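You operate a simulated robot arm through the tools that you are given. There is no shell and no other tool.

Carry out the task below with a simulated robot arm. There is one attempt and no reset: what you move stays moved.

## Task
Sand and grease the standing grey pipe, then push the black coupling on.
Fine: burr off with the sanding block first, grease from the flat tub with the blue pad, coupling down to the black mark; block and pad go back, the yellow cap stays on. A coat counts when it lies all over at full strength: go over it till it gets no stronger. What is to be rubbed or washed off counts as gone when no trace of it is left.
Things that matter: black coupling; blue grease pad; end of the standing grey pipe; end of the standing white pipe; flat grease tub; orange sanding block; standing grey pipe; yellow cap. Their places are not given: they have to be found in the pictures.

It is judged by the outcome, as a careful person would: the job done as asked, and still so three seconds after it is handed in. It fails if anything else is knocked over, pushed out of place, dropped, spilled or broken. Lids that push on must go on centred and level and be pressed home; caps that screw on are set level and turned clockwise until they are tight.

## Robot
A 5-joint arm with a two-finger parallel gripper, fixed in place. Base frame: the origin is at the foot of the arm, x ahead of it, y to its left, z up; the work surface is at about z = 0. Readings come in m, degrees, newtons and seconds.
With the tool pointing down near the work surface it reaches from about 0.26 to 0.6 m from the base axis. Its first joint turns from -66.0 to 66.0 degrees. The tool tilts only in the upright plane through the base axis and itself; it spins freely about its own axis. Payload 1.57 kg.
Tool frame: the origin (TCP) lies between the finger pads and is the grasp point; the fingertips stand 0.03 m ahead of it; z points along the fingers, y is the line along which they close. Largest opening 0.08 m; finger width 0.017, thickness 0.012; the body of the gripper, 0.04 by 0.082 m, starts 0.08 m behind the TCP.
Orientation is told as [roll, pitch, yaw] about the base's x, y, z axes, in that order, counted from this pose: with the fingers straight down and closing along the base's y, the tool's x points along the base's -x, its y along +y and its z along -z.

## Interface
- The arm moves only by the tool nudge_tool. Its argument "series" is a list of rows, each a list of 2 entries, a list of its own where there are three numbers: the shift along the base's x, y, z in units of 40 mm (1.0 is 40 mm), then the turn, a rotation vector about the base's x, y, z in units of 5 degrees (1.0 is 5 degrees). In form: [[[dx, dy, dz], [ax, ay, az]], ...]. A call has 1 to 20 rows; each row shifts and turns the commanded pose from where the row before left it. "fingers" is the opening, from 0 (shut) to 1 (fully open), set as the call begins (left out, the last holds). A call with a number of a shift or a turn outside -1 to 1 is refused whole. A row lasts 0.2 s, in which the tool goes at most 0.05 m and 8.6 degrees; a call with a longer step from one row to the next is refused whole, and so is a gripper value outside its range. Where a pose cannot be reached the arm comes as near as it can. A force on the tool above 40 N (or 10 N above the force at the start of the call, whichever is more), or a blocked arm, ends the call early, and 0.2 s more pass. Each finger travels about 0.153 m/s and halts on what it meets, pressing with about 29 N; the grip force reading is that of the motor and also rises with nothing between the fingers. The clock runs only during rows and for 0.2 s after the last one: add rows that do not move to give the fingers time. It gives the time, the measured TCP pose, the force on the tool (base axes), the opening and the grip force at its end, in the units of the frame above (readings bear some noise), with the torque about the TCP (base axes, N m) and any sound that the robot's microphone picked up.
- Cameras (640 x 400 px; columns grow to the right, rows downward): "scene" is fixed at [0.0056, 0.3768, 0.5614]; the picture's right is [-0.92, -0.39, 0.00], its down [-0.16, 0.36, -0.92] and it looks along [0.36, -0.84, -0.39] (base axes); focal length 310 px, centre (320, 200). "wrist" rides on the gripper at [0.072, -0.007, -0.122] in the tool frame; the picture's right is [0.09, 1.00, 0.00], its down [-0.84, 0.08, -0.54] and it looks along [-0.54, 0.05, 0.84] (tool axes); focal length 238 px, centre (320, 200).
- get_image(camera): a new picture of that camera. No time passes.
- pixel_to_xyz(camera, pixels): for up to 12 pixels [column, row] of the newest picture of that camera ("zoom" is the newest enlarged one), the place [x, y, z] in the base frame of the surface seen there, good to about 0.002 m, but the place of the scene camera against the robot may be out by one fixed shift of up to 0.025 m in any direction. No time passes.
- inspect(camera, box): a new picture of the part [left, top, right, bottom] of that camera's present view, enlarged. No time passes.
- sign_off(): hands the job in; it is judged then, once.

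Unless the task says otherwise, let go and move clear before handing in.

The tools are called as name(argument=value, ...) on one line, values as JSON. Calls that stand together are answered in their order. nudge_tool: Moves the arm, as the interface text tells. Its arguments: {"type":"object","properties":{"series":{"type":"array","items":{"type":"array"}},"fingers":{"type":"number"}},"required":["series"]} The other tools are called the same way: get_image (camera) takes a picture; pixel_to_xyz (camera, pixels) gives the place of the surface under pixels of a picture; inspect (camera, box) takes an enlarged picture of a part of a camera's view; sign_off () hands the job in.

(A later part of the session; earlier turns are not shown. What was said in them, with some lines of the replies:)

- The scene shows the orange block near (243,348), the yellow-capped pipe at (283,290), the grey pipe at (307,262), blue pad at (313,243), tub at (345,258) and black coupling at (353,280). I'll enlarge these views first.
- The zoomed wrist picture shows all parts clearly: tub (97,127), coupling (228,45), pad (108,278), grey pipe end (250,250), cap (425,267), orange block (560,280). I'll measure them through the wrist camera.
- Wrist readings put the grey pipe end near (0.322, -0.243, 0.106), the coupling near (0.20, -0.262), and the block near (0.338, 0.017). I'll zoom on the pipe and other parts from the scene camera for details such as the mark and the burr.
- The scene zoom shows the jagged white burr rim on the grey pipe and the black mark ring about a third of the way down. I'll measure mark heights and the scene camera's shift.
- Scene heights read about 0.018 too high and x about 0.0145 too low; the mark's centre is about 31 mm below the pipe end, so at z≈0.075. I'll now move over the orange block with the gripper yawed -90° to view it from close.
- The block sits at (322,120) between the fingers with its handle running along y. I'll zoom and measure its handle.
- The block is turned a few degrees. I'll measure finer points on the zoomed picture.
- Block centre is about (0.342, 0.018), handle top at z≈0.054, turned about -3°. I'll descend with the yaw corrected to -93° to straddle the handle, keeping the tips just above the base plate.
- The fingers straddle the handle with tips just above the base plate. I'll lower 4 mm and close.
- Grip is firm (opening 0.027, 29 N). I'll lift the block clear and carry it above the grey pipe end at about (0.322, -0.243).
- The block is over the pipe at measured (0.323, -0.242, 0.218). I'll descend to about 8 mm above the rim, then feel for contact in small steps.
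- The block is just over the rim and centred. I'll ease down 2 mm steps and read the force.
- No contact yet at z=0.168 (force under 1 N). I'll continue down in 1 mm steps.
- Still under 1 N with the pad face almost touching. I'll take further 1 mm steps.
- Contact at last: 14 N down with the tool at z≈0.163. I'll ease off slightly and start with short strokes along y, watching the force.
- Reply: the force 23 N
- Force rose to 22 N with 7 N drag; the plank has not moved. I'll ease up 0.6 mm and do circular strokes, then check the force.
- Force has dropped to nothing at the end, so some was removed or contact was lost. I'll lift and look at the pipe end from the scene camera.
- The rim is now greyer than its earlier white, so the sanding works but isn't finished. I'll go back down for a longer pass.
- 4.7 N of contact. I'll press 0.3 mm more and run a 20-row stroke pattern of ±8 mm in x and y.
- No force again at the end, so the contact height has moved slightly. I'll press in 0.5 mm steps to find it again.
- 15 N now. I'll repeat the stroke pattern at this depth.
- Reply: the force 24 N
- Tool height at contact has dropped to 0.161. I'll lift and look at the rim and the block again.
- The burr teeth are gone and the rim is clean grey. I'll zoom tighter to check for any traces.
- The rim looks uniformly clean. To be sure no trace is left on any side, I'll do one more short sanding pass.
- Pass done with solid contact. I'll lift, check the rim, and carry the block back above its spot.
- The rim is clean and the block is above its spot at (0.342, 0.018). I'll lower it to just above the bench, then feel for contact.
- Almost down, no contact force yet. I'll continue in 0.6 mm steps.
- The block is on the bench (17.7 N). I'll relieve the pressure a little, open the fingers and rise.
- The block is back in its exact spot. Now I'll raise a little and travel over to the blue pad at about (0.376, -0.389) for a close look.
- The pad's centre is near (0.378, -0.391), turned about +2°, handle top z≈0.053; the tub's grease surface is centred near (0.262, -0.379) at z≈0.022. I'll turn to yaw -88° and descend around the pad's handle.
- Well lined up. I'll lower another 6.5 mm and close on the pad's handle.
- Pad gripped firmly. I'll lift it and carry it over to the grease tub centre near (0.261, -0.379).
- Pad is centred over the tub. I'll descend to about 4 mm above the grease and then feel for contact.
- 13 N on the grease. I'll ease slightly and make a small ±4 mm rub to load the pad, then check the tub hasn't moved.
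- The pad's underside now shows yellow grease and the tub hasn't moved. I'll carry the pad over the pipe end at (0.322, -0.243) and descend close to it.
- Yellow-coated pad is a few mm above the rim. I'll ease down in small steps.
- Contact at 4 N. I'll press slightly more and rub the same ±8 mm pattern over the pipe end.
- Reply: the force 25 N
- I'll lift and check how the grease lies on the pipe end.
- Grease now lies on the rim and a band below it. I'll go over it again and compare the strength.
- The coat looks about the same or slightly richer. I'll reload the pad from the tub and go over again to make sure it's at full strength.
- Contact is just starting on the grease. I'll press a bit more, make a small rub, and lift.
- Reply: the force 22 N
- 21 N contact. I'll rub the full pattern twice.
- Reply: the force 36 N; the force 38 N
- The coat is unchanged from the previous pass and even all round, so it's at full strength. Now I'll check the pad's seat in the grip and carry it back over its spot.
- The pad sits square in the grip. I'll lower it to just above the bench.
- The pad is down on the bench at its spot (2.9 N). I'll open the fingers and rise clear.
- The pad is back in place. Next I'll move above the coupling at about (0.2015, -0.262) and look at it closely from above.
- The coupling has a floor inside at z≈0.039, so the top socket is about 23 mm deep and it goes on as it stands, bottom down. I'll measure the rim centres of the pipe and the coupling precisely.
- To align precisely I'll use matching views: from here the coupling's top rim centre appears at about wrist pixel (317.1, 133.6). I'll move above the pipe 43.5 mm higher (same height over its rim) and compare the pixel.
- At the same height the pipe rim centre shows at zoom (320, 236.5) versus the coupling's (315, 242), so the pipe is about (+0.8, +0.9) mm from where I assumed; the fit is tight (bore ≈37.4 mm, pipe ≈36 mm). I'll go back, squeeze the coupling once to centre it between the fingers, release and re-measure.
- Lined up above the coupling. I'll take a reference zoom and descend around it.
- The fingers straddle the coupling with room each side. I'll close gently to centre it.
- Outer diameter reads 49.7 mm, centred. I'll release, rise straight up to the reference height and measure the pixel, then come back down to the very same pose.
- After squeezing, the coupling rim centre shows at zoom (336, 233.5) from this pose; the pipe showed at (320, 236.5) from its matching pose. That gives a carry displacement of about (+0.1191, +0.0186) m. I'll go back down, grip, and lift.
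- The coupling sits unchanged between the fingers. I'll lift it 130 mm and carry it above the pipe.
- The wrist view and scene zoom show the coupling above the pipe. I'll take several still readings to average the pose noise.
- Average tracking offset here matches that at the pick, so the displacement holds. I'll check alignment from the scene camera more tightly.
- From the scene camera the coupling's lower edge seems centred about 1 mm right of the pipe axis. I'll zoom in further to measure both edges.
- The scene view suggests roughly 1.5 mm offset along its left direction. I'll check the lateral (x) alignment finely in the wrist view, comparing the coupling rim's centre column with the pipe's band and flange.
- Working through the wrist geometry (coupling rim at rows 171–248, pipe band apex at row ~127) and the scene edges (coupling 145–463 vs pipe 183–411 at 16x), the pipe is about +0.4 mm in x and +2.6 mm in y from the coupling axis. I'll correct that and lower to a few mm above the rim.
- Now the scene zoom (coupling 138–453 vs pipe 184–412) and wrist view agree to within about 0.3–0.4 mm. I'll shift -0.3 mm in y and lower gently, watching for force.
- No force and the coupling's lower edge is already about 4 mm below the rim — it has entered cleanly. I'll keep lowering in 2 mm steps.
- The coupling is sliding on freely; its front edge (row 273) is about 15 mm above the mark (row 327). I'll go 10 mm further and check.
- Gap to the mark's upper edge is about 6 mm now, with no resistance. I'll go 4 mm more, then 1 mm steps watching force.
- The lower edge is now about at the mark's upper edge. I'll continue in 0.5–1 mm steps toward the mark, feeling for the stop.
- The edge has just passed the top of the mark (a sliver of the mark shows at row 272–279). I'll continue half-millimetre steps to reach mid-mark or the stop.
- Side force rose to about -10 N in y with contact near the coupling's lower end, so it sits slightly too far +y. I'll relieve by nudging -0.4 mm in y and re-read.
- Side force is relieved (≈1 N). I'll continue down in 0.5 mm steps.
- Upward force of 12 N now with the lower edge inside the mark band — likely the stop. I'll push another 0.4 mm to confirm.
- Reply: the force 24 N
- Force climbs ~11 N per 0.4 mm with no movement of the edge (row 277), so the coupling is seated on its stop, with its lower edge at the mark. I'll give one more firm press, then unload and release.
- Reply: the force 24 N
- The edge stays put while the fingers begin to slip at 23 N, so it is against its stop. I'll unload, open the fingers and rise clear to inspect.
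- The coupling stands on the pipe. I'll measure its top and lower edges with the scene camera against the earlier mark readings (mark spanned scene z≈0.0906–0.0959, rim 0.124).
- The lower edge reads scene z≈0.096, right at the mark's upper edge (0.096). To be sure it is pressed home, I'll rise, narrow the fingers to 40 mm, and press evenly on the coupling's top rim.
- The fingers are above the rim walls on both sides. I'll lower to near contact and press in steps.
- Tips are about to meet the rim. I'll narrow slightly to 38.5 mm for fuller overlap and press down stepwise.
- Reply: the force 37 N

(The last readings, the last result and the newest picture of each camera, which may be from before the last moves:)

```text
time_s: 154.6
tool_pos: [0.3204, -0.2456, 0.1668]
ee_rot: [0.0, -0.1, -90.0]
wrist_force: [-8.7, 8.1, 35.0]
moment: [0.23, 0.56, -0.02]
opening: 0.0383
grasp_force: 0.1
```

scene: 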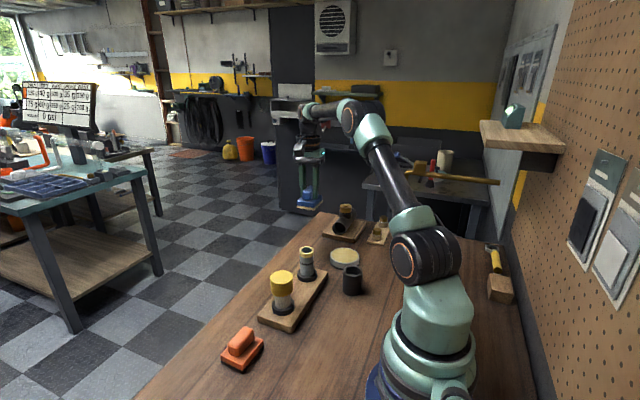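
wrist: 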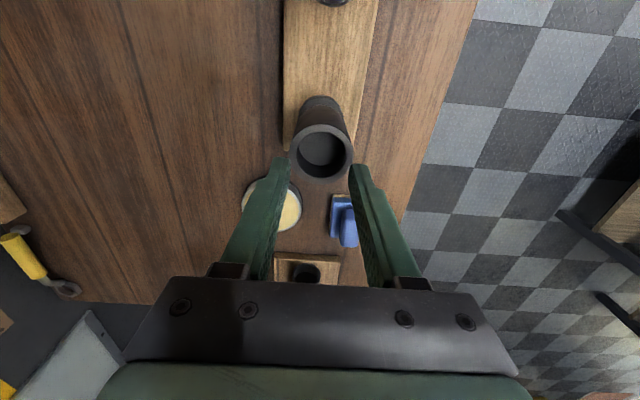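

35 N on the rim and it doesn't go further. I'll check the lower edge against the mark again.

inspect(camera="scene", box=[294, 252, 322, 269])

```text
16.00 times, centred on (308, 260) of scene
```

zoom: 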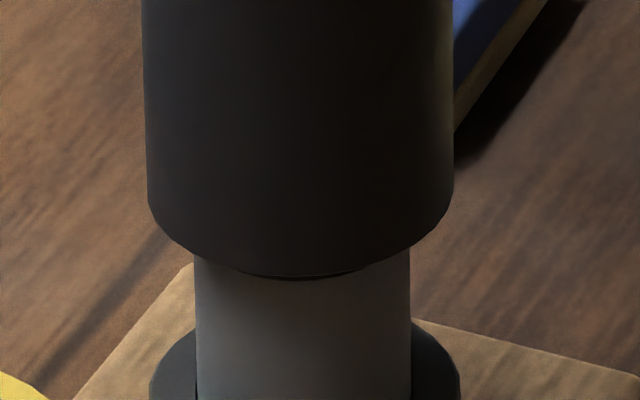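

It hasn't moved — fully seated with its edge at the mark. I'll rise straight up and move clear for a final look.

nudge_tool(series=[[[0, 0, 0.05], [0, 0, 0]], [[0, 0, 0.3], [0, 0, 0]], [[0, 0, 0.7], [0, 0, 0]], [[0, 0, 0.8], [0, 0, 0]], [[0, 0, 0.8], [0, 0, 0]], [[0, 0, 0.8], [0, 0, 0]], [[0, 0, 0.8], [0, 0, 0]], [[-0.1, 0.4, 0.7], [0, 0, 0]], [[-0.1, 0.6, 0.5], [0, 0, 0]], [[-0.1, 0.6, 0], [0, 0, 0]], [[-0.1, 0.5, 0], [0, 0, 0]], [[0, 0, 0], [0, 0, 0]]])

get_image(camera="scene")

get_image(camera="wrist")

inspect(camera="scene", box=[200, 190, 400, 380])

```text
time_s: 157.2
tool_pos: [0.3042, -0.1608, 0.3836]
ee_rot: [-0.2, 0.0, -90.0]
wrist_force: [0.2, 0.1, -0.9]
moment: [-0.02, -0.02, -0.02]
opening: 0.0384
grasp_force: 0.0
```

```text
taken
```

scene: 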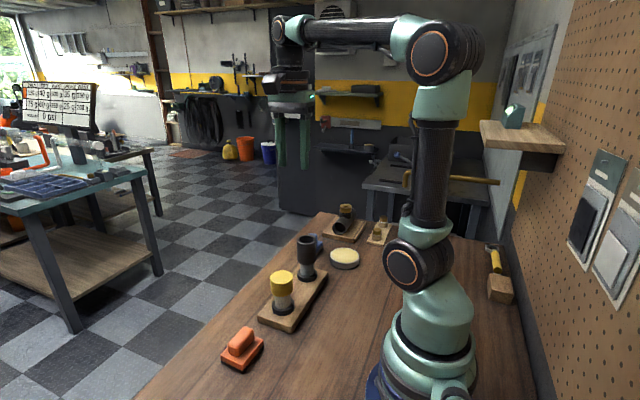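

```text
taken
```

wrist: 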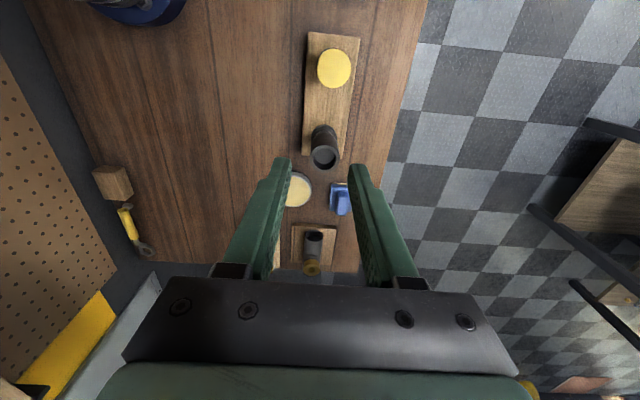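

```text
2.11 times, centred on (300, 285) of scene
```

zoom: 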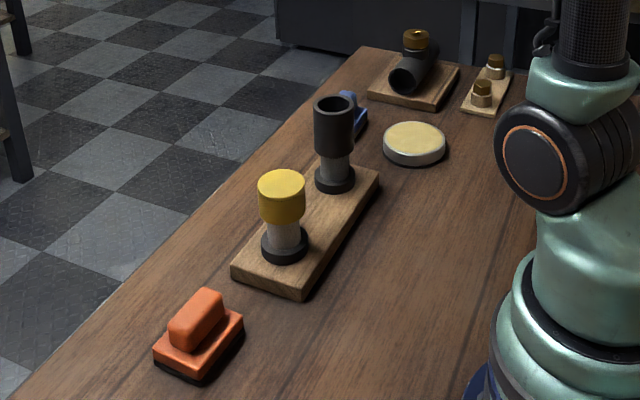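

Final view: coupling seated down to the mark on the grey pipe. The block (198,340 in the zoom), pad, tub and plank are in their original places, the yellow cap is still on, and the arm is clear. I'm handing the job in.

sign_off()

```text
The job is handed in.
```

The grey pipe is sanded and greased, the black coupling is on down to the black mark, and the job is handed in.

- **Sanding:** the burr came off the pipe end. I went over it once more after the rim already looked clean, and no trace showed in close-ups.
- **Grease:** the coat covers the rim and a band below it all round. I reloaded the pad once and gave it a final pass. The coat looked the same before and after that pass, so I took it as full strength.
- **Coupling:** it slid on freely, then stopped hard. A further 35 N press on its top rim did not move it. Its lower edge reads at the upper edge of the mark, to within about 1 mm.
- **Everything else:** the sanding block and blue pad are back where they were. The tub and plank show no movement in the pictures, and the yellow cap is still on.
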